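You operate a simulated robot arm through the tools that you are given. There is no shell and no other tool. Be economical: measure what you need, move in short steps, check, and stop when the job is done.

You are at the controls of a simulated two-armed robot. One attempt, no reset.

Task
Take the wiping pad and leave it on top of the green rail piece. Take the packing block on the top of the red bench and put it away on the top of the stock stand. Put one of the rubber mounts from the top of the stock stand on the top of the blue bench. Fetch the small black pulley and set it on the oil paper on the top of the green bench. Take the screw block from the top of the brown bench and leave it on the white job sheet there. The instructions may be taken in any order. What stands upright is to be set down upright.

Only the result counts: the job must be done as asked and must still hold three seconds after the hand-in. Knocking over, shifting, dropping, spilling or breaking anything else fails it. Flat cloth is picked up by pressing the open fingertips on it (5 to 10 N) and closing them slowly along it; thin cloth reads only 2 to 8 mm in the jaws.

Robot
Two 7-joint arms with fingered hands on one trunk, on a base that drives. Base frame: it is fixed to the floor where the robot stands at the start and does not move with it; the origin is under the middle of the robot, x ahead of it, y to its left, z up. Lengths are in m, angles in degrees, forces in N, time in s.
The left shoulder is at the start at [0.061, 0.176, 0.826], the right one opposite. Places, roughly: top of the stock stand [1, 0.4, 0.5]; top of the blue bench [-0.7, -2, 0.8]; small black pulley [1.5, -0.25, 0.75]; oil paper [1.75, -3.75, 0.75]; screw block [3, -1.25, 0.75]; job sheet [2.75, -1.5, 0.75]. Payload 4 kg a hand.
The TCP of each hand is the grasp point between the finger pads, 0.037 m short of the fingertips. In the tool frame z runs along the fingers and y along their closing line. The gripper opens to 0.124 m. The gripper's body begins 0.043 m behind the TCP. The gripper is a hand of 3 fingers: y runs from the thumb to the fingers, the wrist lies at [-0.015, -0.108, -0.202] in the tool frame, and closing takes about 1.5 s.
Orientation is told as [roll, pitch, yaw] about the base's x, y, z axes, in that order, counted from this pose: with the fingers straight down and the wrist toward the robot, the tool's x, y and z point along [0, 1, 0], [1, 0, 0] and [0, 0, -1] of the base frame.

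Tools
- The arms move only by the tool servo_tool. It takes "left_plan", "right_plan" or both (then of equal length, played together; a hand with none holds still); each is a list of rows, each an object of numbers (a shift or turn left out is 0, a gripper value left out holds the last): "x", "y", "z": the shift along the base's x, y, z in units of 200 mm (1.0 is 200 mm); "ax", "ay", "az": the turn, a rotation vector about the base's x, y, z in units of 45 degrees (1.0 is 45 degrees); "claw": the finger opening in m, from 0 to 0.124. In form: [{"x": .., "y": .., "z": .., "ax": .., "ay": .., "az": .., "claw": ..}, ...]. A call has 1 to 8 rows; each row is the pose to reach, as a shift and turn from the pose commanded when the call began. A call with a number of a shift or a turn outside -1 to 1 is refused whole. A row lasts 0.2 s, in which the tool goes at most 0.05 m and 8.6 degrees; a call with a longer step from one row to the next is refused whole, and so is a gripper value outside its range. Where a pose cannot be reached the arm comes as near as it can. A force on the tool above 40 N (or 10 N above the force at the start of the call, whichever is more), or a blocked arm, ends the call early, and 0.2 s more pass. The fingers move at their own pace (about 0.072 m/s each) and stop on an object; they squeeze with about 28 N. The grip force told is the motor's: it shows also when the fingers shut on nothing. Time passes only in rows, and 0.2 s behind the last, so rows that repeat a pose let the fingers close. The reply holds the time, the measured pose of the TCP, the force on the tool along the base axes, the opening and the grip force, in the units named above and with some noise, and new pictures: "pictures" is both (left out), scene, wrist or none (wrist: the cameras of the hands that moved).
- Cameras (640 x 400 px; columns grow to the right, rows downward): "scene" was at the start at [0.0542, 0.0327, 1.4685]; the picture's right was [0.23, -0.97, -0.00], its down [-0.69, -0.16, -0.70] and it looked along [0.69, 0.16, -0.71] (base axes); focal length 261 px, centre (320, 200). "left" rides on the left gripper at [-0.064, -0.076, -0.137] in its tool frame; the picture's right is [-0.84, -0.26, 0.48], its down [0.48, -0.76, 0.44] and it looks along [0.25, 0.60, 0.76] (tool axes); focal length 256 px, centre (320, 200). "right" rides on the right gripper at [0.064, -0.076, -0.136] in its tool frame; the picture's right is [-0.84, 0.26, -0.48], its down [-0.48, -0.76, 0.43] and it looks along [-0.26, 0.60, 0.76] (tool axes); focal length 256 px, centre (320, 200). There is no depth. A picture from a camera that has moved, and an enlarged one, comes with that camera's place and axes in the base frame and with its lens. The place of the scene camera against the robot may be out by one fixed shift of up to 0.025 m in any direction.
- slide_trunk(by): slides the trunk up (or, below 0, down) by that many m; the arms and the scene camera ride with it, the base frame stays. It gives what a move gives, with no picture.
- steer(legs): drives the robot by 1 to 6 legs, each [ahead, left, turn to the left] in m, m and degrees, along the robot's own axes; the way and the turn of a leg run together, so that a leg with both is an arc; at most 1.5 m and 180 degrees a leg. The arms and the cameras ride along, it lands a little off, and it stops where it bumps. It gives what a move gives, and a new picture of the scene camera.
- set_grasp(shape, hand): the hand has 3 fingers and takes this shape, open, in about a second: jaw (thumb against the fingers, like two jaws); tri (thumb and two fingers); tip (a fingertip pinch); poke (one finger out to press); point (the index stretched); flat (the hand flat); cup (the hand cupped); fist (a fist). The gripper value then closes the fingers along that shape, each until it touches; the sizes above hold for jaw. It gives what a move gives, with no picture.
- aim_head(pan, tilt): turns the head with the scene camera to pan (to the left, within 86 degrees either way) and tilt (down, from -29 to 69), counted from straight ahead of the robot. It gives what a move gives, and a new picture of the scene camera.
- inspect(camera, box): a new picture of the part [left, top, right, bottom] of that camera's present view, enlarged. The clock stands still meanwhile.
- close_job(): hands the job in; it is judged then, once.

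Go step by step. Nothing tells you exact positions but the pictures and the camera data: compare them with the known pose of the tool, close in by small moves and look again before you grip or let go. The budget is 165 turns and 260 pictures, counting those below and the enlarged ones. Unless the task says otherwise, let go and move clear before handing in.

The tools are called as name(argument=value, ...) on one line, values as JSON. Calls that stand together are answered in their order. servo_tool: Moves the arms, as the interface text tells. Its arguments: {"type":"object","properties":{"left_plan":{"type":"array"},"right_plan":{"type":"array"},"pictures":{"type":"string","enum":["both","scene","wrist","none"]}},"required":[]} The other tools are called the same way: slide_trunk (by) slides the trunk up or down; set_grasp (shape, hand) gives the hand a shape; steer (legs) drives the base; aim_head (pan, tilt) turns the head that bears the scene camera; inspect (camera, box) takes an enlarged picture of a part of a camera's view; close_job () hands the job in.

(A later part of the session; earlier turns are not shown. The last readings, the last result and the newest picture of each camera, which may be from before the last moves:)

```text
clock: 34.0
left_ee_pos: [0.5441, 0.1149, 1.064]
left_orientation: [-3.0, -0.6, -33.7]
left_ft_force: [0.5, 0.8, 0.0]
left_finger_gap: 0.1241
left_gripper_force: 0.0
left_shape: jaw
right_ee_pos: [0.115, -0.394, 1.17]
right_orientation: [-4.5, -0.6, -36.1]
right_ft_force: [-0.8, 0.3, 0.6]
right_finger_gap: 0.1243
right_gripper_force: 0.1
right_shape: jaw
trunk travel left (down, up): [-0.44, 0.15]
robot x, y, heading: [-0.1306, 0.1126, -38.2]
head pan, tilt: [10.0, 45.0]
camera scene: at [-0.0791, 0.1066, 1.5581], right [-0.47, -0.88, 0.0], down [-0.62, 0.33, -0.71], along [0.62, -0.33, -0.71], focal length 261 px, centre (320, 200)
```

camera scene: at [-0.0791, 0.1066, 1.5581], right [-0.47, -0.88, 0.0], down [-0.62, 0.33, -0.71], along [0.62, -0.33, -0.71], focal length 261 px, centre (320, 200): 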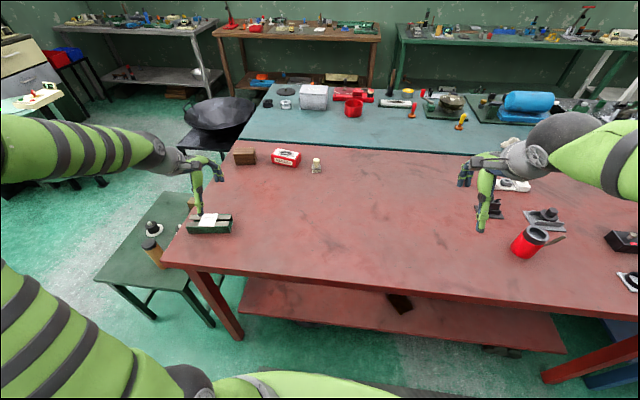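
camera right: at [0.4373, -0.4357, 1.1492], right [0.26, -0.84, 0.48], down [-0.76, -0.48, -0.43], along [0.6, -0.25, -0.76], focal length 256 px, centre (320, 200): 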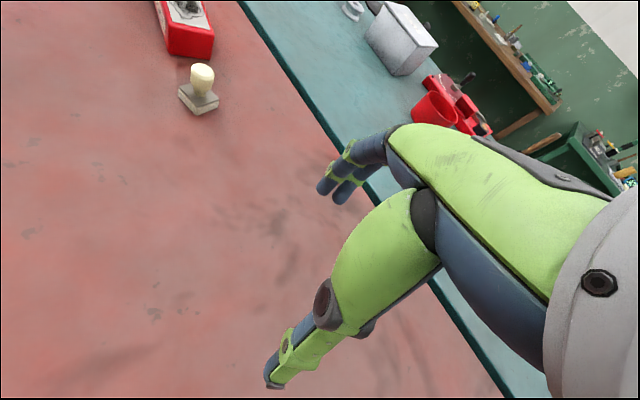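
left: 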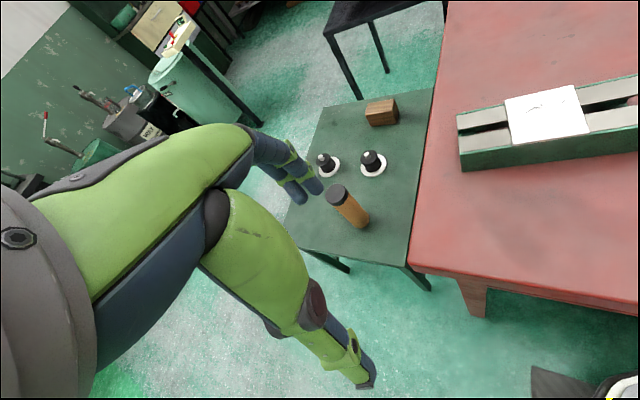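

Triangulation with the new height is consistent, so poses are trustworthy. Next I slide left toward the stand, then close in a little.

steer(legs=[[0, 0.45, 0], [0.1, 0, 0]])

```text
clock: 37.5
left_ee_pos: [0.8981, 0.3959, 1.0642]
left_orientation: [-2.9, -0.5, -34.0]
left_ft_force: [0.6, 0.4, -0.8]
left_finger_gap: 0.1238
left_gripper_force: 0.1
left_shape: jaw
right_ee_pos: [0.466, -0.1113, 1.1703]
right_orientation: [-4.5, -0.5, -36.2]
right_ft_force: [-0.2, -1.1, 0.4]
right_finger_gap: 0.1238
right_gripper_force: 0.1
right_shape: jaw
trunk travel left (down, up): [-0.44, 0.15]
robot x, y, heading: [0.2197, 0.396, -38.2]
head pan, tilt: [10.0, 45.0]
camera scene: at [0.2744, 0.3893, 1.558], right [-0.47, -0.88, 0.0], down [-0.62, 0.34, -0.71], along [0.62, -0.33, -0.71], focal length 261 px, centre (320, 200)
```

scene: 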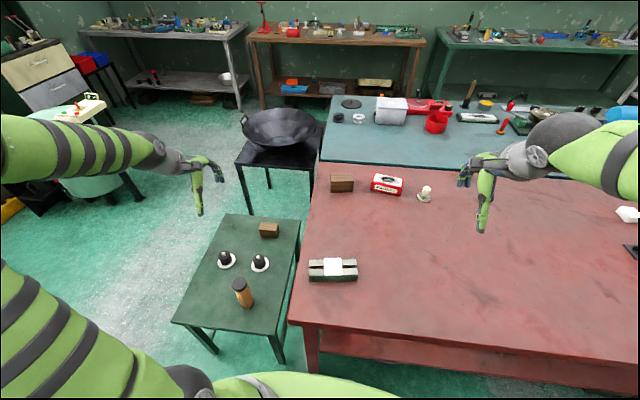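

The robot stands well: pad ≈(0.717,−0.305), rail ≈(0.60,0.175), block ≈(0.93,−0.06), mounts and a free area on the stand are all in reach. Moving the right hand toward the wiping pad first, levelling it.

servo_tool(right_plan=[{"x": 0.142, "y": -0.108, "z": -0.083, "ax": 0.013, "ay": -0.01}, {"x": 0.284, "y": -0.216, "z": -0.166, "ax": 0.027, "ay": -0.02}, {"x": 0.426, "y": -0.324, "z": -0.249, "ax": 0.04, "ay": -0.03}, {"x": 0.568, "y": -0.432, "z": -0.332, "ax": 0.054, "ay": -0.04}, {"x": 0.71, "y": -0.54, "z": -0.415, "ax": 0.067, "ay": -0.05}, {"x": 0.85, "y": -0.65, "z": -0.5, "ax": 0.081, "ay": -0.059}], pictures="wrist")

```text
clock: 38.9
left_ee_pos: [0.8966, 0.3956, 1.063]
left_orientation: [-2.9, -0.4, -34.0]
left_ft_force: [0.5, -0.1, -0.1]
left_finger_gap: 0.1238
left_gripper_force: 0.1
left_shape: jaw
right_ee_pos: [0.6362, -0.2398, 1.0676]
right_orientation: [0.0, -0.6, -36.3]
right_ft_force: [-0.3, -0.8, 0.2]
right_finger_gap: 0.1239
right_gripper_force: 0.0
right_shape: jaw
trunk travel left (down, up): [-0.44, 0.15]
robot x, y, heading: [0.2215, 0.3929, -38.2]
head pan, tilt: [10.0, 45.0]
camera right: at [0.6125, -0.1424, 1.2046], right [-0.29, -0.82, 0.48], down [-0.89, 0.06, -0.44], along [0.34, -0.56, -0.75], focal length 256 px, centre (320, 200)
```

right: 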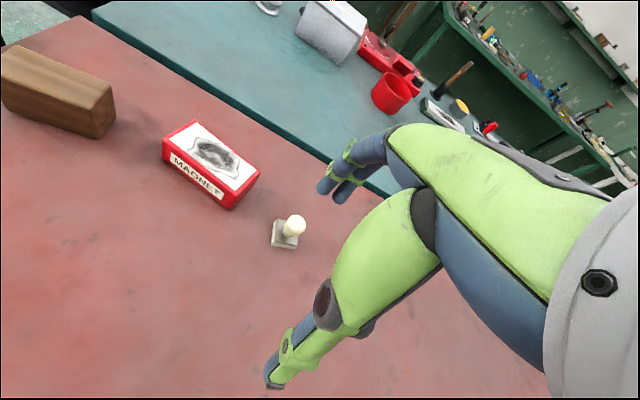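

Pad sits at about (0.721, −0.325), knob z≈0.885. Moving over it and lowering part way.

servo_tool(right_plan=[{"x": 0.14, "y": -0.14, "z": -0.08}, {"x": 0.28, "y": -0.28, "z": -0.16}, {"x": 0.425, "y": -0.425, "z": -0.25}, {"x": 0.425, "y": -0.425, "z": -0.4}, {"x": 0.425, "y": -0.425, "z": -0.5}], pictures="wrist")

inspect(camera="scene", box=[370, 140, 510, 230])

```text
clock: 40.1
left_ee_pos: [0.8957, 0.3962, 1.0643]
left_orientation: [-2.9, -0.6, -33.9]
left_ft_force: [0.8, -0.3, 0.2]
left_finger_gap: 0.1237
left_gripper_force: 0.0
left_shape: jaw
right_ee_pos: [0.7217, -0.3261, 0.9658]
right_orientation: [0.0, -0.6, -36.3]
right_ft_force: [-1.5, 0.2, 0.9]
right_finger_gap: 0.1237
right_gripper_force: 0.1
right_shape: jaw
trunk travel left (down, up): [-0.44, 0.15]
robot x, y, heading: [0.2214, 0.3936, -38.6]
head pan, tilt: [10.0, 45.0]
camera right: at [0.6984, -0.2285, 1.1027], right [-0.29, -0.82, 0.48], down [-0.9, 0.06, -0.44], along [0.34, -0.56, -0.75], focal length 256 px, centre (320, 200)
```

right: 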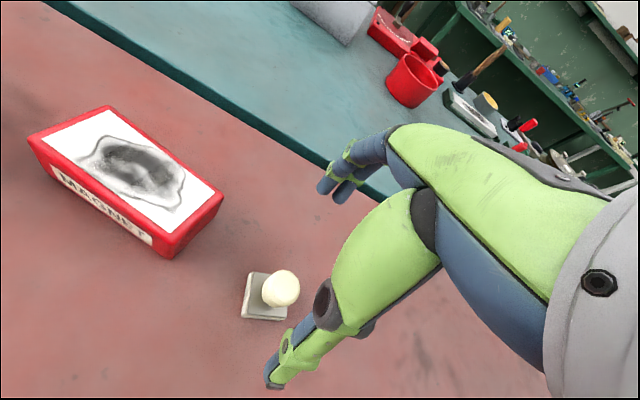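

```text
4.44 times, centred on (440, 185) of scene
camera zoom: at [0.2732, 0.3901, 1.5581], right [-0.47, -0.88, 0.0], down [-0.62, 0.34, -0.71], along [0.62, -0.33, -0.71], focal length 1160 px, centre (-213, 267)
```

zoom: 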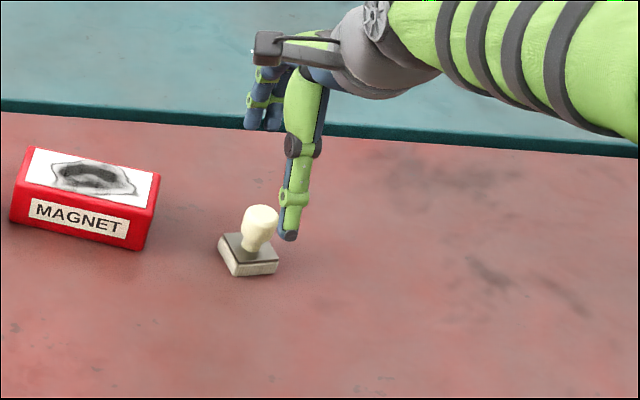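

Fine centring: knob at about (0.715, −0.321). Lowering so the fingertips end just above the pad's plate, then closing.

servo_tool(right_plan=[{"x": -0.03, "y": 0.022, "z": -0.18}, {"x": -0.03, "y": 0.022, "z": -0.36}], pictures="wrist")

inspect(camera="scene", box=[380, 150, 500, 220])

```text
clock: 40.7
left_ee_pos: [0.8956, 0.397, 1.0648]
left_orientation: [-2.9, -0.7, -34.0]
left_ft_force: [0.8, -0.2, -0.7]
left_finger_gap: 0.1242
left_gripper_force: 0.1
left_shape: jaw
right_ee_pos: [0.7167, -0.3213, 0.8955]
right_orientation: [0.0, -0.6, -36.2]
right_ft_force: [0.0, -0.9, 0.0]
right_finger_gap: 0.1241
right_gripper_force: 0.1
right_shape: jaw
trunk travel left (down, up): [-0.44, 0.15]
robot x, y, heading: [0.22, 0.3976, -38.6]
head pan, tilt: [10.0, 45.0]
camera right: at [0.6934, -0.2236, 1.0319], right [-0.29, -0.82, 0.48], down [-0.89, 0.06, -0.44], along [0.34, -0.56, -0.75], focal length 256 px, centre (320, 200)
```

right: 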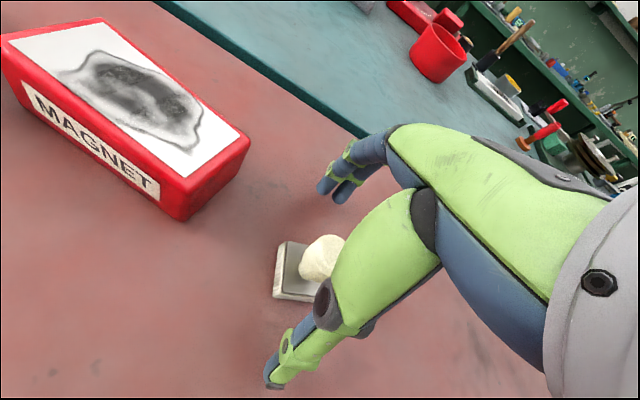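

```text
5.33 times, centred on (440, 185) of scene
camera zoom: at [0.2734, 0.3899, 1.5582], right [-0.47, -0.88, 0.0], down [-0.62, 0.34, -0.71], along [0.62, -0.33, -0.71], focal length 1392 px, centre (-320, 280)
```

zoom: 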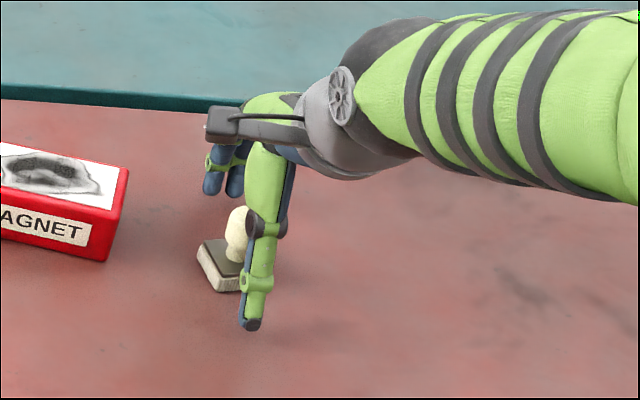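

Knob is centred between the pads. Closing.

servo_tool(right_plan=[{"claw": 0.06}, {"claw": 0.03}, {"claw": 0.0}, {"claw": 0.0}, {"claw": 0.0}, {"claw": 0.0}, {"claw": 0.0}], pictures="wrist")

inspect(camera="scene", box=[380, 150, 500, 220])

```text
clock: 42.3
left_ee_pos: [0.8945, 0.3969, 1.0637]
left_orientation: [-3.0, -0.6, -34.0]
left_ft_force: [0.3, 0.0, 0.7]
left_finger_gap: 0.1239
left_gripper_force: 0.0
left_shape: jaw
right_ee_pos: [0.7179, -0.321, 0.8959]
right_orientation: [0.0, -0.7, -36.3]
right_ft_force: [2.7, 0.4, 6.7]
right_finger_gap: 0.0384
right_gripper_force: 28.4
right_shape: jaw
trunk travel left (down, up): [-0.44, 0.15]
robot x, y, heading: [0.2234, 0.3947, -38.1]
head pan, tilt: [10.0, 45.0]
camera right: at [0.6933, -0.2229, 1.0336], right [-0.29, -0.82, 0.48], down [-0.89, 0.06, -0.44], along [0.34, -0.56, -0.75], focal length 256 px, centre (320, 200)
```

right: 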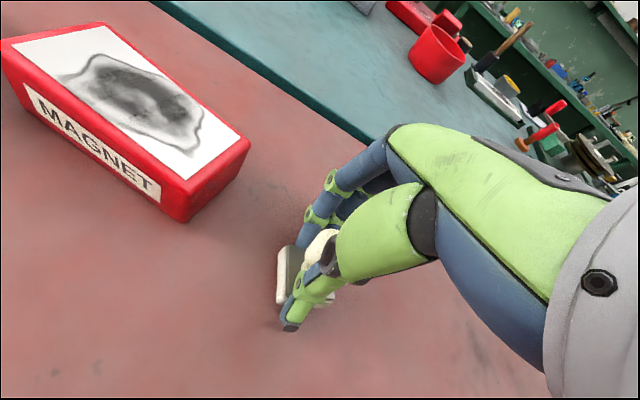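

```text
5.33 times, centred on (440, 185) of scene
camera zoom: at [0.2728, 0.3909, 1.5582], right [-0.47, -0.88, 0.0], down [-0.62, 0.33, -0.71], along [0.62, -0.34, -0.71], focal length 1392 px, centre (-320, 280)
```

zoom: 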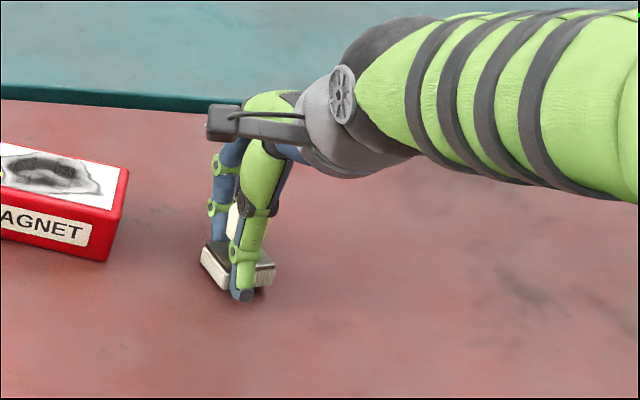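

Gripped (gap 38 mm). Lifting straight up to check.

servo_tool(right_plan=[{"z": 0.1}, {"z": 0.25}, {"z": 0.4}, {"z": 0.55}], pictures="wrist")

inspect(camera="scene", box=[380, 120, 500, 190])

inspect(camera="scene", box=[290, 240, 380, 300])

```text
clock: 43.3
left_ee_pos: [0.8964, 0.3968, 1.0643]
left_orientation: [-2.9, -0.5, -34.0]
left_ft_force: [0.4, -0.2, 0.0]
left_finger_gap: 0.1241
left_gripper_force: 0.0
left_shape: jaw
right_ee_pos: [0.7161, -0.3206, 1.0062]
right_orientation: [0.0, -0.5, -36.2]
right_ft_force: [0.6, 0.6, -2.2]
right_finger_gap: 0.0293
right_gripper_force: 27.7
right_shape: jaw
trunk travel left (down, up): [-0.44, 0.15]
robot x, y, heading: [0.2209, 0.3951, -38.3]
head pan, tilt: [10.0, 45.0]
camera right: at [0.6918, -0.2232, 1.1439], right [-0.29, -0.82, 0.48], down [-0.9, 0.06, -0.44], along [0.34, -0.56, -0.75], focal length 256 px, centre (320, 200)
```

right: 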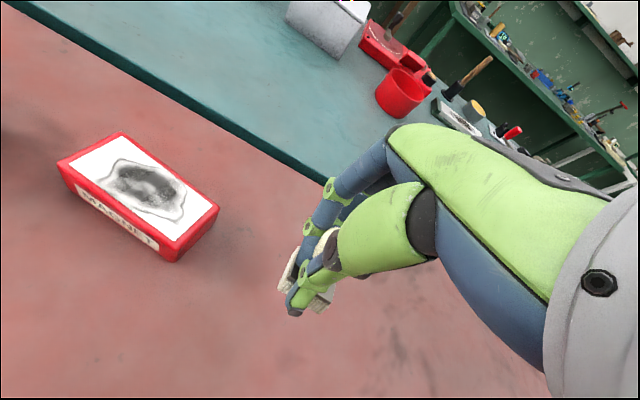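

```text
5.33 times, centred on (440, 155) of scene
camera zoom: at [0.2729, 0.3906, 1.5581], right [-0.47, -0.88, 0.0], down [-0.62, 0.33, -0.71], along [0.62, -0.34, -0.71], focal length 1392 px, centre (-320, 440)
```

zoom: 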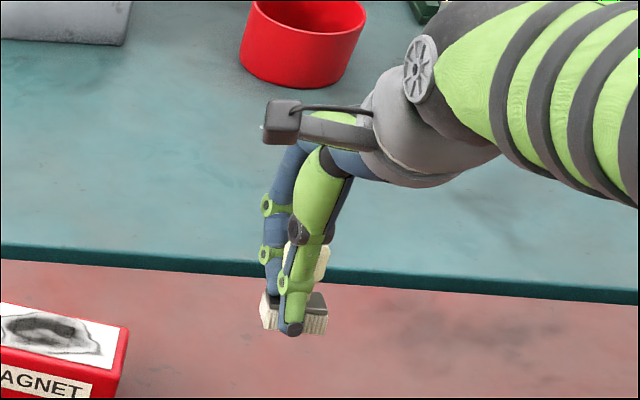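

```text
6.67 times, centred on (335, 270) of scene
camera zoom: at [0.2729, 0.3906, 1.5581], right [-0.47, -0.88, 0.0], down [-0.62, 0.33, -0.71], along [0.62, -0.34, -0.71], focal length 1740 px, centre (220, -267)
```

zoom: 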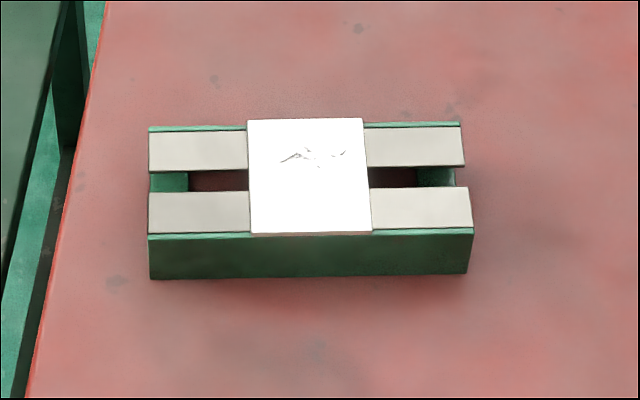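

The pad is securely held by its neck. Carrying it toward the rail in stages.

servo_tool(right_plan=[{"x": -0.05, "y": 0.22, "z": 0.03}, {"x": -0.1, "y": 0.44, "z": 0.06}, {"x": -0.15, "y": 0.66, "z": 0.09}, {"x": -0.2, "y": 0.88, "z": 0.1}, {"x": -0.22, "y": 1.0, "z": 0.1}], pictures="none")

servo_tool(right_plan=[{"x": -0.06, "y": 0.23}, {"x": -0.12, "y": 0.46}, {"x": -0.18, "y": 0.69}, {"x": -0.2, "y": 0.8}, {"x": -0.2, "y": 0.8}], pictures="both")

```text
clock: 44.5
left_ee_pos: [0.896, 0.3978, 1.0635]
left_orientation: [-3.0, -0.7, -34.1]
left_ft_force: [-0.4, 0.3, 0.3]
left_finger_gap: 0.124
left_gripper_force: 0.0
left_shape: jaw
right_ee_pos: [0.6702, -0.1208, 1.0265]
right_orientation: [0.0, -0.6, -36.2]
right_ft_force: [0.7, 0.4, -1.5]
right_finger_gap: 0.0294
right_gripper_force: 28.0
right_shape: jaw
trunk travel left (down, up): [-0.44, 0.15]
robot x, y, heading: [0.2221, 0.3951, -38.3]
head pan, tilt: [10.0, 45.0]
```

```text
clock: 45.7
left_ee_pos: [0.8969, 0.3959, 1.0652]
left_orientation: [-2.9, -0.6, -33.9]
left_ft_force: [0.7, 0.4, -0.5]
left_finger_gap: 0.1239
left_gripper_force: 0.0
left_shape: jaw
right_ee_pos: [0.6293, 0.0402, 1.0284]
right_orientation: [0.1, -0.5, -36.3]
right_ft_force: [-0.3, 0.3, -1.0]
right_finger_gap: 0.0294
right_gripper_force: 28.3
right_shape: jaw
trunk travel left (down, up): [-0.44, 0.15]
robot x, y, heading: [0.2213, 0.3953, -38.1]
head pan, tilt: [10.0, 45.0]
camera scene: at [0.2731, 0.3902, 1.5581], right [-0.47, -0.88, 0.0], down [-0.62, 0.34, -0.71], along [0.62, -0.34, -0.71], focal length 261 px, centre (320, 200)
camera right: at [0.6053, 0.137, 1.1653], right [-0.29, -0.82, 0.48], down [-0.89, 0.06, -0.44], along [0.34, -0.56, -0.75], focal length 256 px, centre (320, 200)
```

scene: 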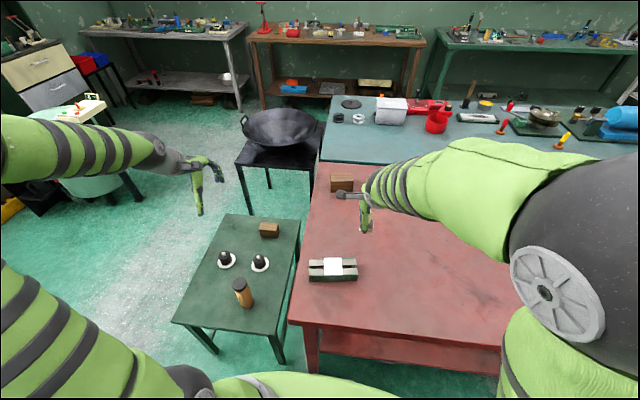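
right: 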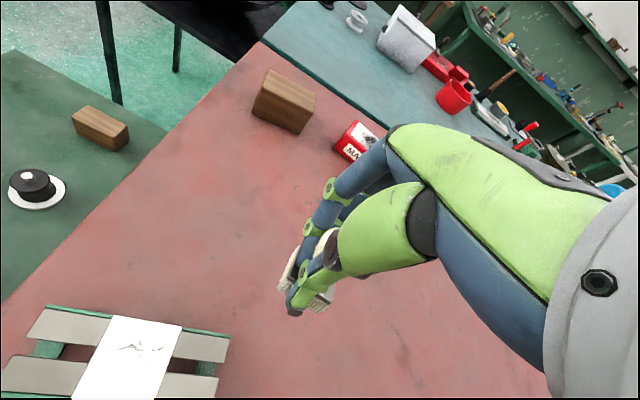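

Plate centre on the rail is at about (0.602, 0.158). Moving above it and lowering some.

servo_tool(right_plan=[{"x": -0.045, "y": 0.2}, {"x": -0.09, "y": 0.4}, {"x": -0.13, "y": 0.58}, {"x": -0.13, "y": 0.58, "z": -0.15}, {"x": -0.13, "y": 0.58, "z": -0.25}], pictures="wrist")

inspect(camera="scene", box=[270, 210, 410, 300])

```text
clock: 46.9
left_ee_pos: [0.8956, 0.398, 1.0634]
left_orientation: [-2.9, -0.6, -34.0]
left_ft_force: [0.5, 0.4, 1.1]
left_finger_gap: 0.1239
left_gripper_force: 0.1
left_shape: jaw
right_ee_pos: [0.6044, 0.1569, 0.977]
right_orientation: [0.1, -0.6, -36.3]
right_ft_force: [-0.2, 0.4, -0.9]
right_finger_gap: 0.0294
right_gripper_force: 27.4
right_shape: jaw
trunk travel left (down, up): [-0.44, 0.15]
robot x, y, heading: [0.2195, 0.3916, -38.3]
head pan, tilt: [10.0, 45.0]
camera right: at [0.5814, 0.2542, 1.1142], right [-0.29, -0.82, 0.48], down [-0.89, 0.06, -0.44], along [0.34, -0.56, -0.75], focal length 256 px, centre (320, 200)
```

right: 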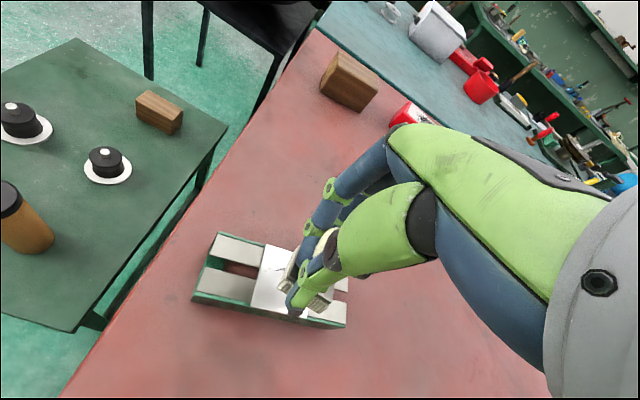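

```text
4.44 times, centred on (340, 255) of scene
camera zoom: at [0.2732, 0.3905, 1.5582], right [-0.47, -0.88, 0.0], down [-0.62, 0.34, -0.71], along [0.62, -0.34, -0.71], focal length 1160 px, centre (231, -44)
```

zoom: 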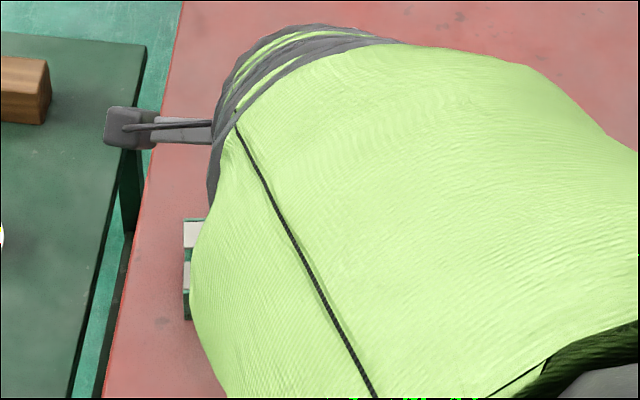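

The rail centre is (0.605, 0.152). Lowering in small steps and watching the force.

servo_tool(right_plan=[{"y": -0.022, "z": -0.03}, {"y": -0.022, "z": -0.05}, {"y": -0.022, "z": -0.07}, {"y": -0.022, "z": -0.09}], pictures="wrist")

inspect(camera="left", box=[320, 100, 640, 300])

```text
clock: 47.9
left_ee_pos: [0.8968, 0.3963, 1.0639]
left_orientation: [-3.0, -0.6, -34.0]
left_ft_force: [0.4, -0.5, -0.5]
left_finger_gap: 0.1238
left_gripper_force: 0.0
left_shape: jaw
right_ee_pos: [0.6062, 0.1493, 0.9597]
right_orientation: [0.0, -0.6, -36.2]
right_ft_force: [0.2, 0.2, -0.4]
right_finger_gap: 0.0295
right_gripper_force: 28.0
right_shape: jaw
trunk travel left (down, up): [-0.44, 0.15]
robot x, y, heading: [0.2206, 0.397, -38.2]
head pan, tilt: [10.0, 45.0]
camera right: at [0.5811, 0.248, 1.0971], right [-0.29, -0.82, 0.48], down [-0.9, 0.06, -0.44], along [0.34, -0.56, -0.75], focal length 256 px, centre (320, 200)
```

right: 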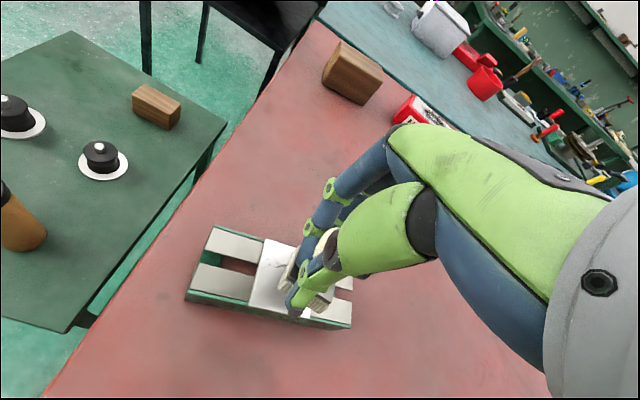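

```text
2.00 times, centred on (480, 200) of left
camera zoom: at [0.8011, 0.3936, 1.2028], right [-0.69, -0.57, -0.44], down [-0.37, 0.8, -0.47], along [0.62, -0.16, -0.77], focal length 512 px, centre (0, 200)
```

zoom: 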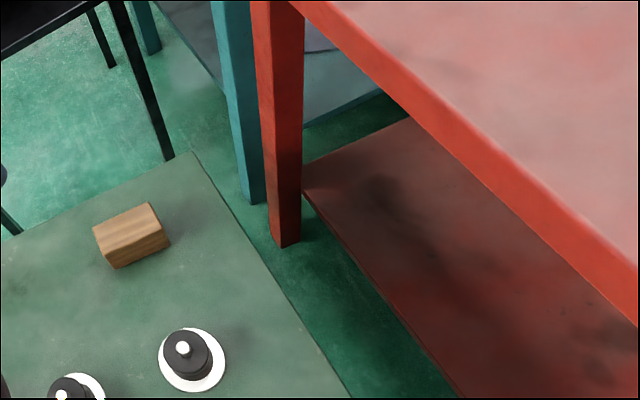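

Continuing down slowly.

servo_tool(right_plan=[{"z": -0.02}, {"z": -0.035}, {"z": -0.05}, {"z": -0.065}, {"z": -0.08}, {"z": -0.095}], pictures="none")

```text
clock: 49.3
left_ee_pos: [0.8951, 0.3958, 1.0651]
left_orientation: [-2.9, -0.5, -34.0]
left_ft_force: [-0.4, 0.7, 0.2]
left_finger_gap: 0.1238
left_gripper_force: 0.0
left_shape: jaw
right_ee_pos: [0.6042, 0.1498, 0.9432]
right_orientation: [0.1, -0.7, -36.2]
right_ft_force: [-4.3, -1.0, 18.6]
right_finger_gap: 0.0319
right_gripper_force: 27.9
right_shape: jaw
trunk travel left (down, up): [-0.44, 0.15]
robot x, y, heading: [0.2191, 0.3976, -38.2]
head pan, tilt: [10.0, 45.0]
```

Contact felt (18 N). Easing up a hair and opening.

servo_tool(right_plan=[{"z": 0.015}, {"z": 0.015}, {"z": 0.015, "claw": 0.05}, {"z": 0.015, "claw": 0.08}, {"z": 0.015, "claw": 0.124}, {"z": 0.015, "claw": 0.124}, {"z": 0.015, "claw": 0.124}], pictures="wrist")

```text
clock: 50.9
left_ee_pos: [0.8962, 0.3963, 1.065]
left_orientation: [-2.9, -0.6, -33.9]
left_ft_force: [0.6, -0.5, 0.5]
left_finger_gap: 0.1239
left_gripper_force: 0.1
left_shape: jaw
right_ee_pos: [0.606, 0.1496, 0.9442]
right_orientation: [0.0, -0.6, -36.3]
right_ft_force: [0.3, -0.3, 0.4]
right_finger_gap: 0.1236
right_gripper_force: 0.0
right_shape: jaw
trunk travel left (down, up): [-0.44, 0.15]
robot x, y, heading: [0.2197, 0.3943, -38.3]
head pan, tilt: [10.0, 45.0]
camera right: at [0.5815, 0.2474, 1.0812], right [-0.29, -0.82, 0.48], down [-0.9, 0.06, -0.44], along [0.34, -0.56, -0.75], focal length 256 px, centre (320, 200)
```

right: 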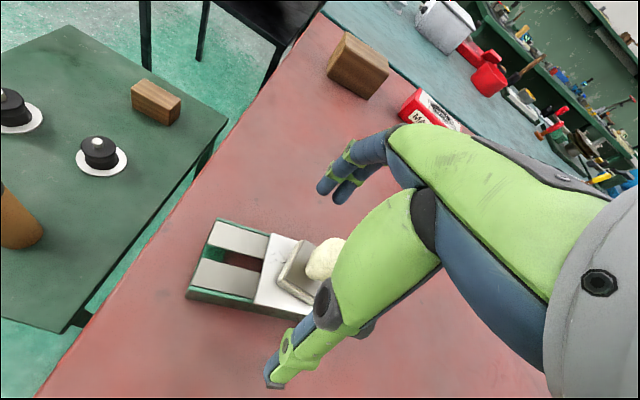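

Released; raising the hand straight up to see the placement.

servo_tool(right_plan=[{"z": 0.2}, {"z": 0.4}, {"z": 0.6}, {"z": 0.7, "x": 0.2, "y": -0.1}, {"z": 0.7, "x": 0.35, "y": -0.25}, {"z": 0.7, "x": 0.5, "y": -0.4}, {"z": 0.7, "x": 0.6, "y": -0.55}], pictures="wrist")

inspect(camera="scene", box=[290, 230, 380, 290])

```text
clock: 52.5
left_ee_pos: [0.8968, 0.397, 1.0642]
left_orientation: [-2.9, -0.6, -34.0]
left_ft_force: [0.5, -0.4, 0.1]
left_finger_gap: 0.124
left_gripper_force: 0.1
left_shape: jaw
right_ee_pos: [0.7252, 0.0385, 1.0835]
right_orientation: [0.1, -0.5, -36.2]
right_ft_force: [0.4, 0.0, -0.3]
right_finger_gap: 0.1235
right_gripper_force: 0.1
right_shape: jaw
trunk travel left (down, up): [-0.44, 0.15]
robot x, y, heading: [0.2214, 0.3967, -38.4]
head pan, tilt: [10.0, 45.0]
camera right: at [0.7018, 0.1366, 1.2203], right [-0.29, -0.82, 0.48], down [-0.9, 0.06, -0.44], along [0.34, -0.56, -0.76], focal length 256 px, centre (320, 200)
```

right: 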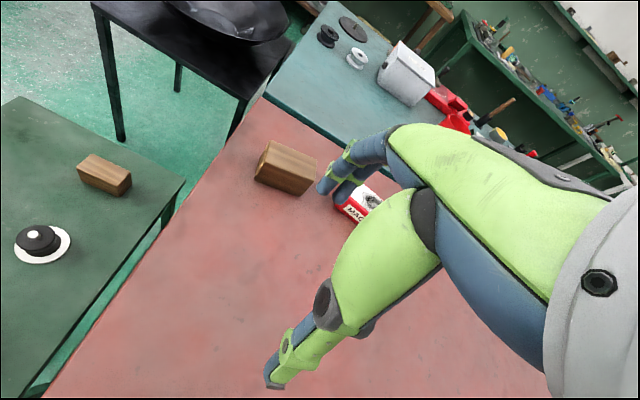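

```text
6.67 times, centred on (335, 260) of scene
camera zoom: at [0.2734, 0.3898, 1.5581], right [-0.47, -0.88, 0.0], down [-0.62, 0.34, -0.71], along [0.62, -0.33, -0.71], focal length 1740 px, centre (220, -200)
```

zoom: 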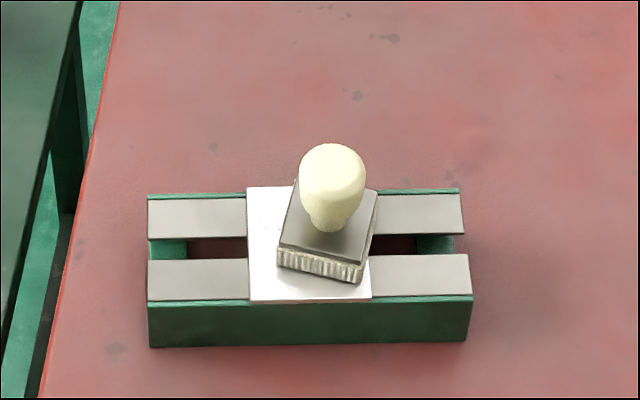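

The wiping pad sits properly on the rail. Next the packing block; enlarging it to measure.

inspect(camera="right", box=[230, 120, 350, 210])

inspect(camera="scene", box=[170, 160, 380, 340])

```text
4.44 times, centred on (290, 165) of right
camera zoom: at [0.7018, 0.1366, 1.2203], right [-0.29, -0.82, 0.48], down [-0.9, 0.06, -0.44], along [0.34, -0.56, -0.76], focal length 1138 px, centre (453, 356)
```

zoom: 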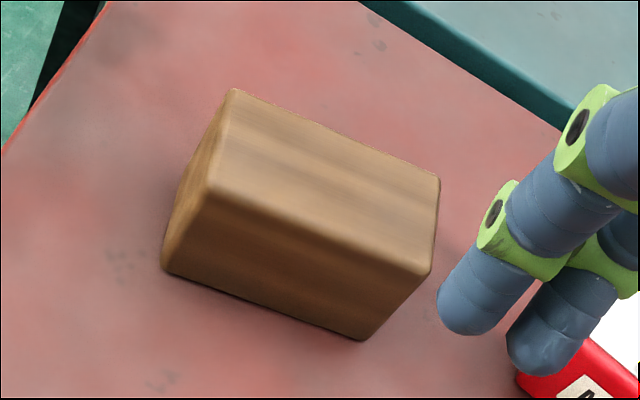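

```text
2.22 times, centred on (275, 250) of scene
camera zoom: at [0.2734, 0.3898, 1.5581], right [-0.47, -0.88, 0.0], down [-0.62, 0.34, -0.71], along [0.62, -0.33, -0.71], focal length 580 px, centre (420, 89)
```

zoom: 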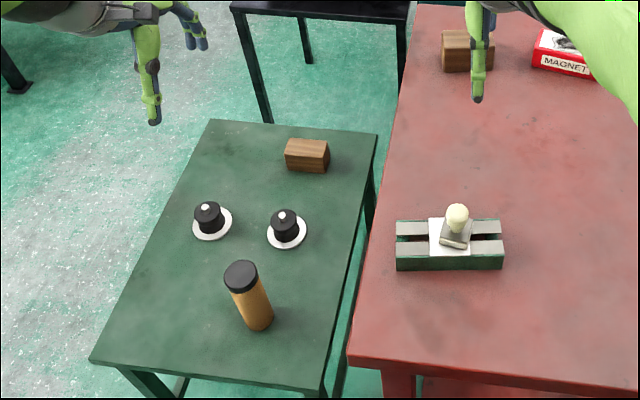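

Block: centre ≈(0.928, −0.078), top z≈0.888, 88×50×58 mm, its short side facing yaw ≈ −23.5°. Moving the right hand clear and bringing the left hand over.

servo_tool(left_plan=[{"x": 0.02, "y": -0.2, "az": 0.05, "ax": 0.011, "ay": -0.007}, {"x": 0.04, "y": -0.4, "az": 0.1, "ax": 0.022, "ay": -0.014}, {"x": 0.06, "y": -0.6, "az": 0.15, "ax": 0.033, "ay": -0.022}, {"x": 0.08, "y": -0.8, "az": 0.2, "ax": 0.044, "ay": -0.03}, {"x": 0.1, "y": -1.0, "az": 0.233, "ax": 0.055, "ay": -0.037}], right_plan=[{"x": -0.1, "y": -0.2, "z": 0.03}, {"x": -0.2, "y": -0.4, "z": 0.06}, {"x": -0.3, "y": -0.6, "z": 0.09}, {"x": -0.4, "y": -0.8, "z": 0.1}, {"x": -0.5, "y": -1.0, "z": 0.1}], pictures="none")

servo_tool(left_plan=[{"x": 0.01, "y": -0.2}, {"x": 0.03, "y": -0.4}, {"x": 0.05, "y": -0.6}, {"x": 0.06, "y": -0.8}], pictures="both")

```text
clock: 53.7
left_ee_pos: [0.9148, 0.1965, 1.065]
left_orientation: [0.1, -1.0, -23.3]
left_ft_force: [-0.1, 0.2, 0.3]
left_finger_gap: 0.1239
left_gripper_force: 0.0
left_shape: jaw
right_ee_pos: [0.6253, -0.1605, 1.1021]
right_orientation: [0.1, -0.5, -36.3]
right_ft_force: [-0.2, 0.0, 0.2]
right_finger_gap: 0.1235
right_gripper_force: 0.1
right_shape: jaw
trunk travel left (down, up): [-0.44, 0.15]
robot x, y, heading: [0.2214, 0.3959, -38.5]
head pan, tilt: [10.0, 45.0]
```

```text
clock: 54.7
left_ee_pos: [0.9275, 0.0359, 1.064]
left_orientation: [0.2, -0.8, -23.5]
left_ft_force: [-0.2, 0.0, 0.1]
left_finger_gap: 0.1238
left_gripper_force: 0.0
left_shape: jaw
right_ee_pos: [0.6279, -0.1612, 1.1021]
right_orientation: [0.1, -0.5, -36.1]
right_ft_force: [0.5, 0.1, 0.4]
right_finger_gap: 0.1235
right_gripper_force: 0.2
right_shape: jaw
trunk travel left (down, up): [-0.44, 0.15]
robot x, y, heading: [0.2243, 0.3966, -38.5]
head pan, tilt: [10.0, 45.0]
camera scene: at [0.2732, 0.3895, 1.5581], right [-0.47, -0.88, 0.0], down [-0.62, 0.34, -0.71], along [0.62, -0.33, -0.71], focal length 261 px, centre (320, 200)
camera left: at [0.83, 0.0085, 1.1986], right [-0.56, -0.67, -0.49], down [-0.5, 0.74, -0.44], along [0.66, -0.01, -0.75], focal length 256 px, centre (320, 200)
```

scene: 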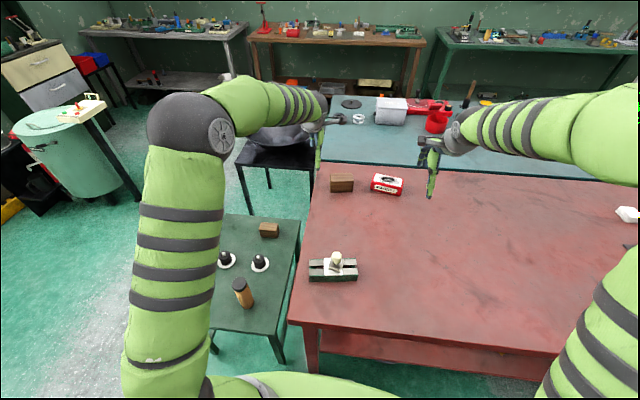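
left: 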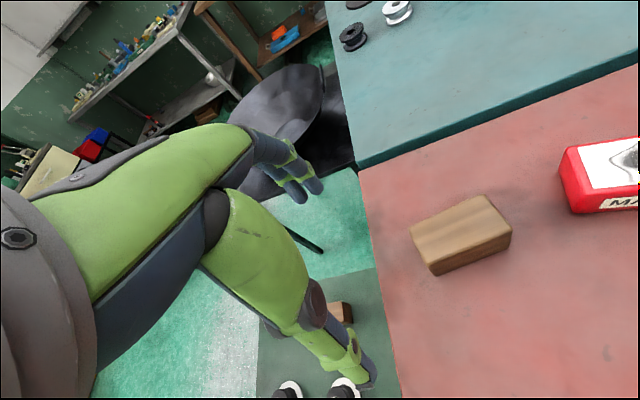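

Block confirmed at about (0.921, −0.076). Moving over it.

servo_tool(left_plan=[{"y": -0.19, "z": -0.05}, {"y": -0.38, "z": -0.12}, {"x": -0.02, "y": -0.56, "z": -0.22}, {"x": -0.02, "y": -0.56, "z": -0.4}], pictures="wrist")

```text
clock: 55.7
left_ee_pos: [0.9246, -0.0756, 0.985]
left_orientation: [0.0, -0.9, -23.5]
left_ft_force: [0.6, -0.4, -0.9]
left_finger_gap: 0.1241
left_gripper_force: 0.0
left_shape: jaw
right_ee_pos: [0.6282, -0.1599, 1.1021]
right_orientation: [-0.1, -0.5, -36.1]
right_ft_force: [0.0, 0.0, 0.8]
right_finger_gap: 0.1239
right_gripper_force: 0.1
right_shape: jaw
trunk travel left (down, up): [-0.44, 0.15]
robot x, y, heading: [0.2241, 0.3971, -38.3]
head pan, tilt: [10.0, 45.0]
camera left: at [0.8288, -0.1022, 1.1196], right [-0.56, -0.67, -0.49], down [-0.5, 0.74, -0.45], along [0.66, -0.01, -0.75], focal length 256 px, centre (320, 200)
```

left: 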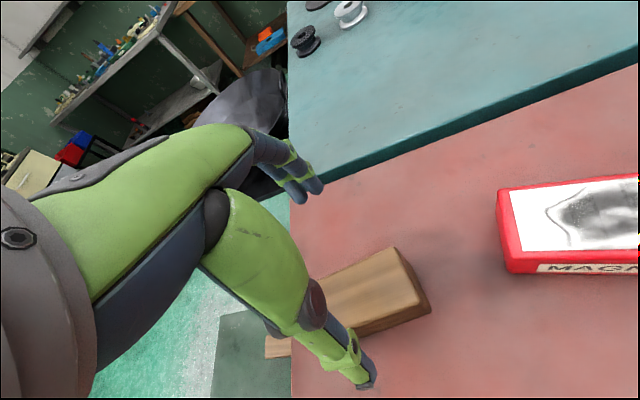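

Right end of block mapped; centre ≈(0.919, −0.072). Descending to grip height and closing.

servo_tool(left_plan=[{"x": -0.025, "y": 0.015, "z": -0.15}, {"x": -0.025, "y": 0.015, "z": -0.35}, {"x": -0.025, "y": 0.015, "z": -0.535}], pictures="wrist")

inspect(camera="scene", box=[290, 120, 410, 210])

```text
clock: 56.5
left_ee_pos: [0.9191, -0.0736, 0.884]
left_orientation: [-0.2, -1.6, -23.7]
left_ft_force: [-0.9, 1.4, 24.9]
left_finger_gap: 0.1234
left_gripper_force: 0.1
left_shape: jaw
right_ee_pos: [0.6263, -0.1583, 1.1048]
right_orientation: [0.1, -0.7, -36.2]
right_ft_force: [-0.1, 0.1, -0.1]
right_finger_gap: 0.1237
right_gripper_force: 0.0
right_shape: jaw
trunk travel left (down, up): [-0.44, 0.15]
robot x, y, heading: [0.2174, 0.3975, -38.4]
head pan, tilt: [10.0, 45.0]
camera left: at [0.8219, -0.0988, 1.0189], right [-0.56, -0.67, -0.49], down [-0.49, 0.74, -0.46], along [0.67, -0.02, -0.75], focal length 256 px, centre (320, 200)
```

left: 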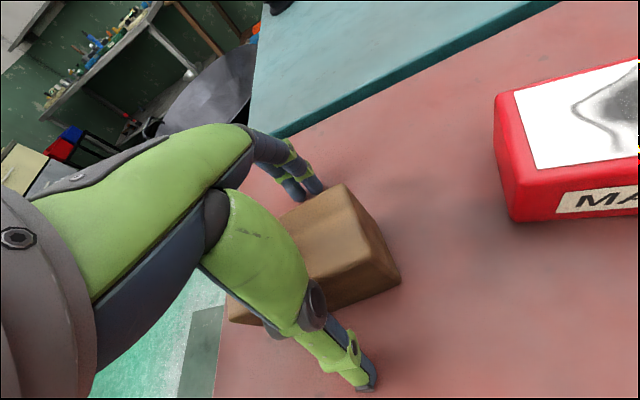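

```text
4.44 times, centred on (350, 165) of scene
camera zoom: at [0.2703, 0.3921, 1.5589], right [-0.47, -0.88, 0.0], down [-0.62, 0.33, -0.71], along [0.62, -0.34, -0.71], focal length 1160 px, centre (187, 356)
```

zoom: 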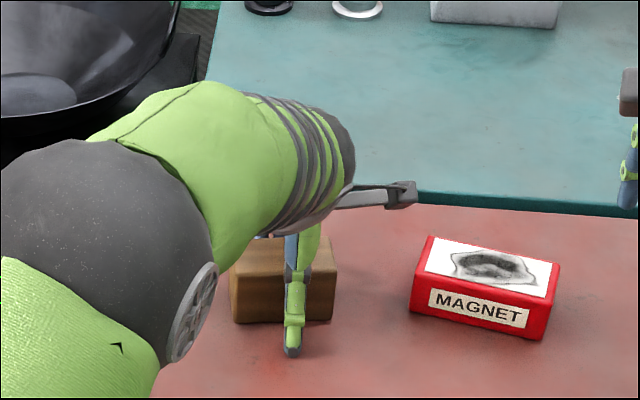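

Fingertips touched the bench (surface ≈0.846). Raising 6 mm and closing on the block.

servo_tool(left_plan=[{"z": 0.05}, {"z": 0.05, "claw": 0.08}, {"z": 0.05, "claw": 0.04}, {"z": 0.05, "claw": 0.02}, {"z": 0.05, "claw": 0.02}, {"z": 0.05, "claw": 0.02}, {"z": 0.05, "claw": 0.02}], pictures="wrist")

```text
clock: 58.1
left_ee_pos: [0.9165, -0.0714, 0.8897]
left_orientation: [0.0, -1.1, -23.6]
left_ft_force: [-11.8, 1.3, 30.5]
left_finger_gap: 0.0612
left_gripper_force: 27.9
left_shape: jaw
right_ee_pos: [0.6251, -0.1591, 1.104]
right_orientation: [0.1, -0.8, -36.3]
right_ft_force: [0.0, -0.3, -0.3]
right_finger_gap: 0.1237
right_gripper_force: 0.1
right_shape: jaw
trunk travel left (down, up): [-0.44, 0.15]
robot x, y, heading: [0.2216, 0.394, -38.2]
head pan, tilt: [10.0, 45.0]
camera left: at [0.82, -0.0985, 1.0252], right [-0.56, -0.67, -0.49], down [-0.5, 0.74, -0.45], along [0.66, -0.01, -0.75], focal length 256 px, centre (320, 200)
```

left: 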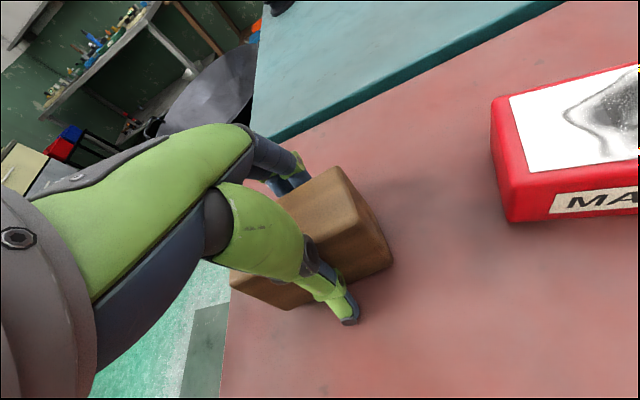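

Gripped (61 mm). Lifting.

servo_tool(left_plan=[{"z": 0.05}, {"z": 0.2}, {"z": 0.4}, {"z": 0.6}, {"z": 0.75}], pictures="wrist")

```text
clock: 59.3
left_ee_pos: [0.9173, -0.0724, 1.036]
left_orientation: [0.0, -0.7, -23.4]
left_ft_force: [0.2, 0.3, -2.5]
left_finger_gap: 0.0571
left_gripper_force: 27.8
left_shape: jaw
right_ee_pos: [0.628, -0.1594, 1.1028]
right_orientation: [-0.1, -0.6, -36.3]
right_ft_force: [-0.5, -0.2, -0.1]
right_finger_gap: 0.1239
right_gripper_force: 0.1
right_shape: jaw
trunk travel left (down, up): [-0.44, 0.15]
robot x, y, heading: [0.221, 0.3949, -38.3]
head pan, tilt: [10.0, 45.0]
camera left: at [0.821, -0.0985, 1.1717], right [-0.56, -0.67, -0.49], down [-0.5, 0.74, -0.44], along [0.66, -0.01, -0.75], focal length 256 px, centre (320, 200)
```

left: 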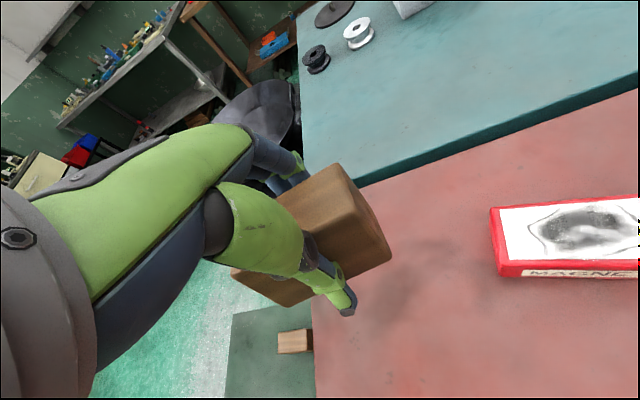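

Held well. Carrying it left over to the stand.

servo_tool(left_plan=[{"y": 0.24}, {"y": 0.48}, {"y": 0.72}, {"y": 0.96}], pictures="none")

servo_tool(left_plan=[{"y": 0.24}, {"y": 0.48}, {"y": 0.72}, {"y": 0.96}], pictures="none")

servo_tool(left_plan=[{"y": 0.24}, {"y": 0.48}, {"y": 0.72}, {"y": 0.96}, {"y": 1.0, "z": -0.2}, {"y": 1.0, "z": -0.4}, {"y": 1.0, "z": -0.6}], pictures="both")

```text
clock: 60.3
left_ee_pos: [0.9169, 0.1197, 1.0398]
left_orientation: [0.0, -0.8, -23.5]
left_ft_force: [-0.3, 0.0, -1.7]
left_finger_gap: 0.057
left_gripper_force: 28.3
left_shape: jaw
right_ee_pos: [0.6285, -0.1599, 1.1037]
right_orientation: [-0.1, -0.6, -36.3]
right_ft_force: [0.5, -0.4, -0.2]
right_finger_gap: 0.1236
right_gripper_force: 0.0
right_shape: jaw
trunk travel left (down, up): [-0.44, 0.15]
robot x, y, heading: [0.2184, 0.3952, -38.3]
head pan, tilt: [10.0, 45.0]
```

```text
clock: 61.3
left_ee_pos: [0.9165, 0.3149, 1.0367]
left_orientation: [0.0, -0.9, -23.5]
left_ft_force: [-0.2, 0.4, -1.6]
left_finger_gap: 0.0569
left_gripper_force: 28.1
left_shape: jaw
right_ee_pos: [0.6266, -0.1587, 1.1019]
right_orientation: [0.0, -0.6, -36.3]
right_ft_force: [0.6, -0.3, 0.0]
right_finger_gap: 0.1239
right_gripper_force: 0.0
right_shape: jaw
trunk travel left (down, up): [-0.44, 0.15]
robot x, y, heading: [0.2202, 0.3921, -38.1]
head pan, tilt: [10.0, 45.0]
```

```text
clock: 62.9
left_ee_pos: [0.9023, 0.384, 0.9395]
left_orientation: [2.7, -2.5, -38.7]
left_ft_force: [-0.8, -2.5, 0.5]
left_finger_gap: 0.0569
left_gripper_force: 27.9
left_shape: jaw
right_ee_pos: [0.629, -0.1598, 1.1019]
right_orientation: [0.0, -0.6, -36.2]
right_ft_force: [-0.4, 0.3, -0.2]
right_finger_gap: 0.1236
right_gripper_force: 0.1
right_shape: jaw
trunk travel left (down, up): [-0.44, 0.15]
robot x, y, heading: [0.2193, 0.3958, -38.2]
head pan, tilt: [10.0, 45.0]
camera scene: at [0.2747, 0.3901, 1.558], right [-0.47, -0.88, 0.0], down [-0.62, 0.33, -0.71], along [0.62, -0.33, -0.71], focal length 261 px, centre (320, 200)
camera left: at [0.7953, 0.3806, 1.0688], right [-0.69, -0.49, -0.53], down [-0.26, 0.86, -0.44], along [0.67, -0.17, -0.72], focal length 256 px, centre (320, 200)
```

scene: 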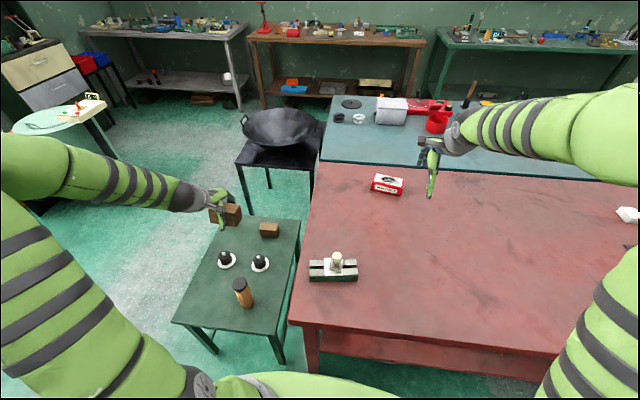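
left: 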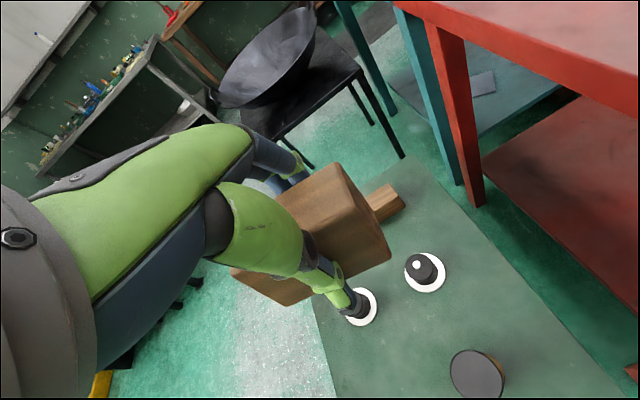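

The arm stopped short there, likely a wrist limit. I'll turn the hand to a more natural yaw for the left side and see if it reaches.

servo_tool(left_plan=[{"az": 0.17}, {"az": 0.34}, {"az": 0.51}, {"az": 0.68}, {"az": 0.85}, {"az": 0.85}], pictures="both")

```text
clock: 64.3
left_ee_pos: [0.9183, 0.5119, 0.9163]
left_orientation: [0.1, -0.8, 14.9]
left_ft_force: [0.6, 0.4, -0.8]
left_finger_gap: 0.0564
left_gripper_force: 27.5
left_shape: jaw
right_ee_pos: [0.6291, -0.1599, 1.1026]
right_orientation: [0.0, -0.6, -36.2]
right_ft_force: [0.6, 0.8, -0.3]
right_finger_gap: 0.1236
right_gripper_force: 0.1
right_shape: jaw
trunk travel left (down, up): [-0.44, 0.15]
robot x, y, heading: [0.2206, 0.3992, -38.3]
head pan, tilt: [10.0, 45.0]
camera scene: at [0.2731, 0.3903, 1.5581], right [-0.47, -0.88, 0.0], down [-0.62, 0.34, -0.71], along [0.62, -0.33, -0.71], focal length 261 px, centre (320, 200)
camera left: at [0.8608, 0.4307, 1.052], right [-0.03, -0.87, -0.49], down [-0.85, 0.27, -0.45], along [0.52, 0.4, -0.75], focal length 256 px, centre (320, 200)
```

scene: 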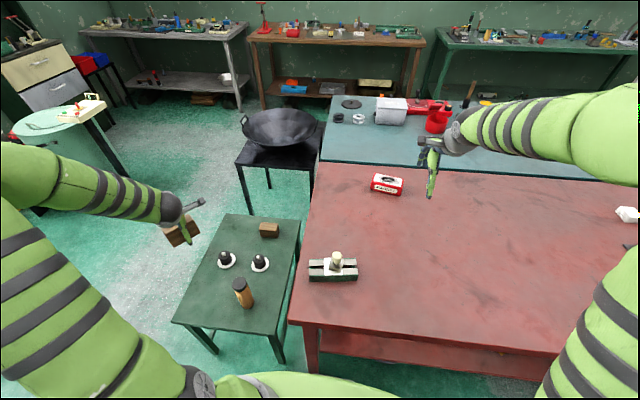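
left: 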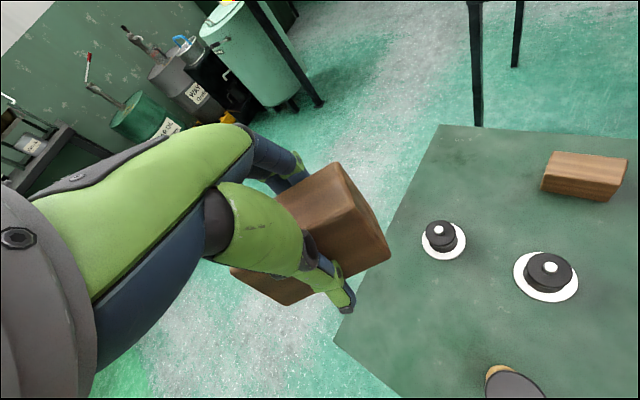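

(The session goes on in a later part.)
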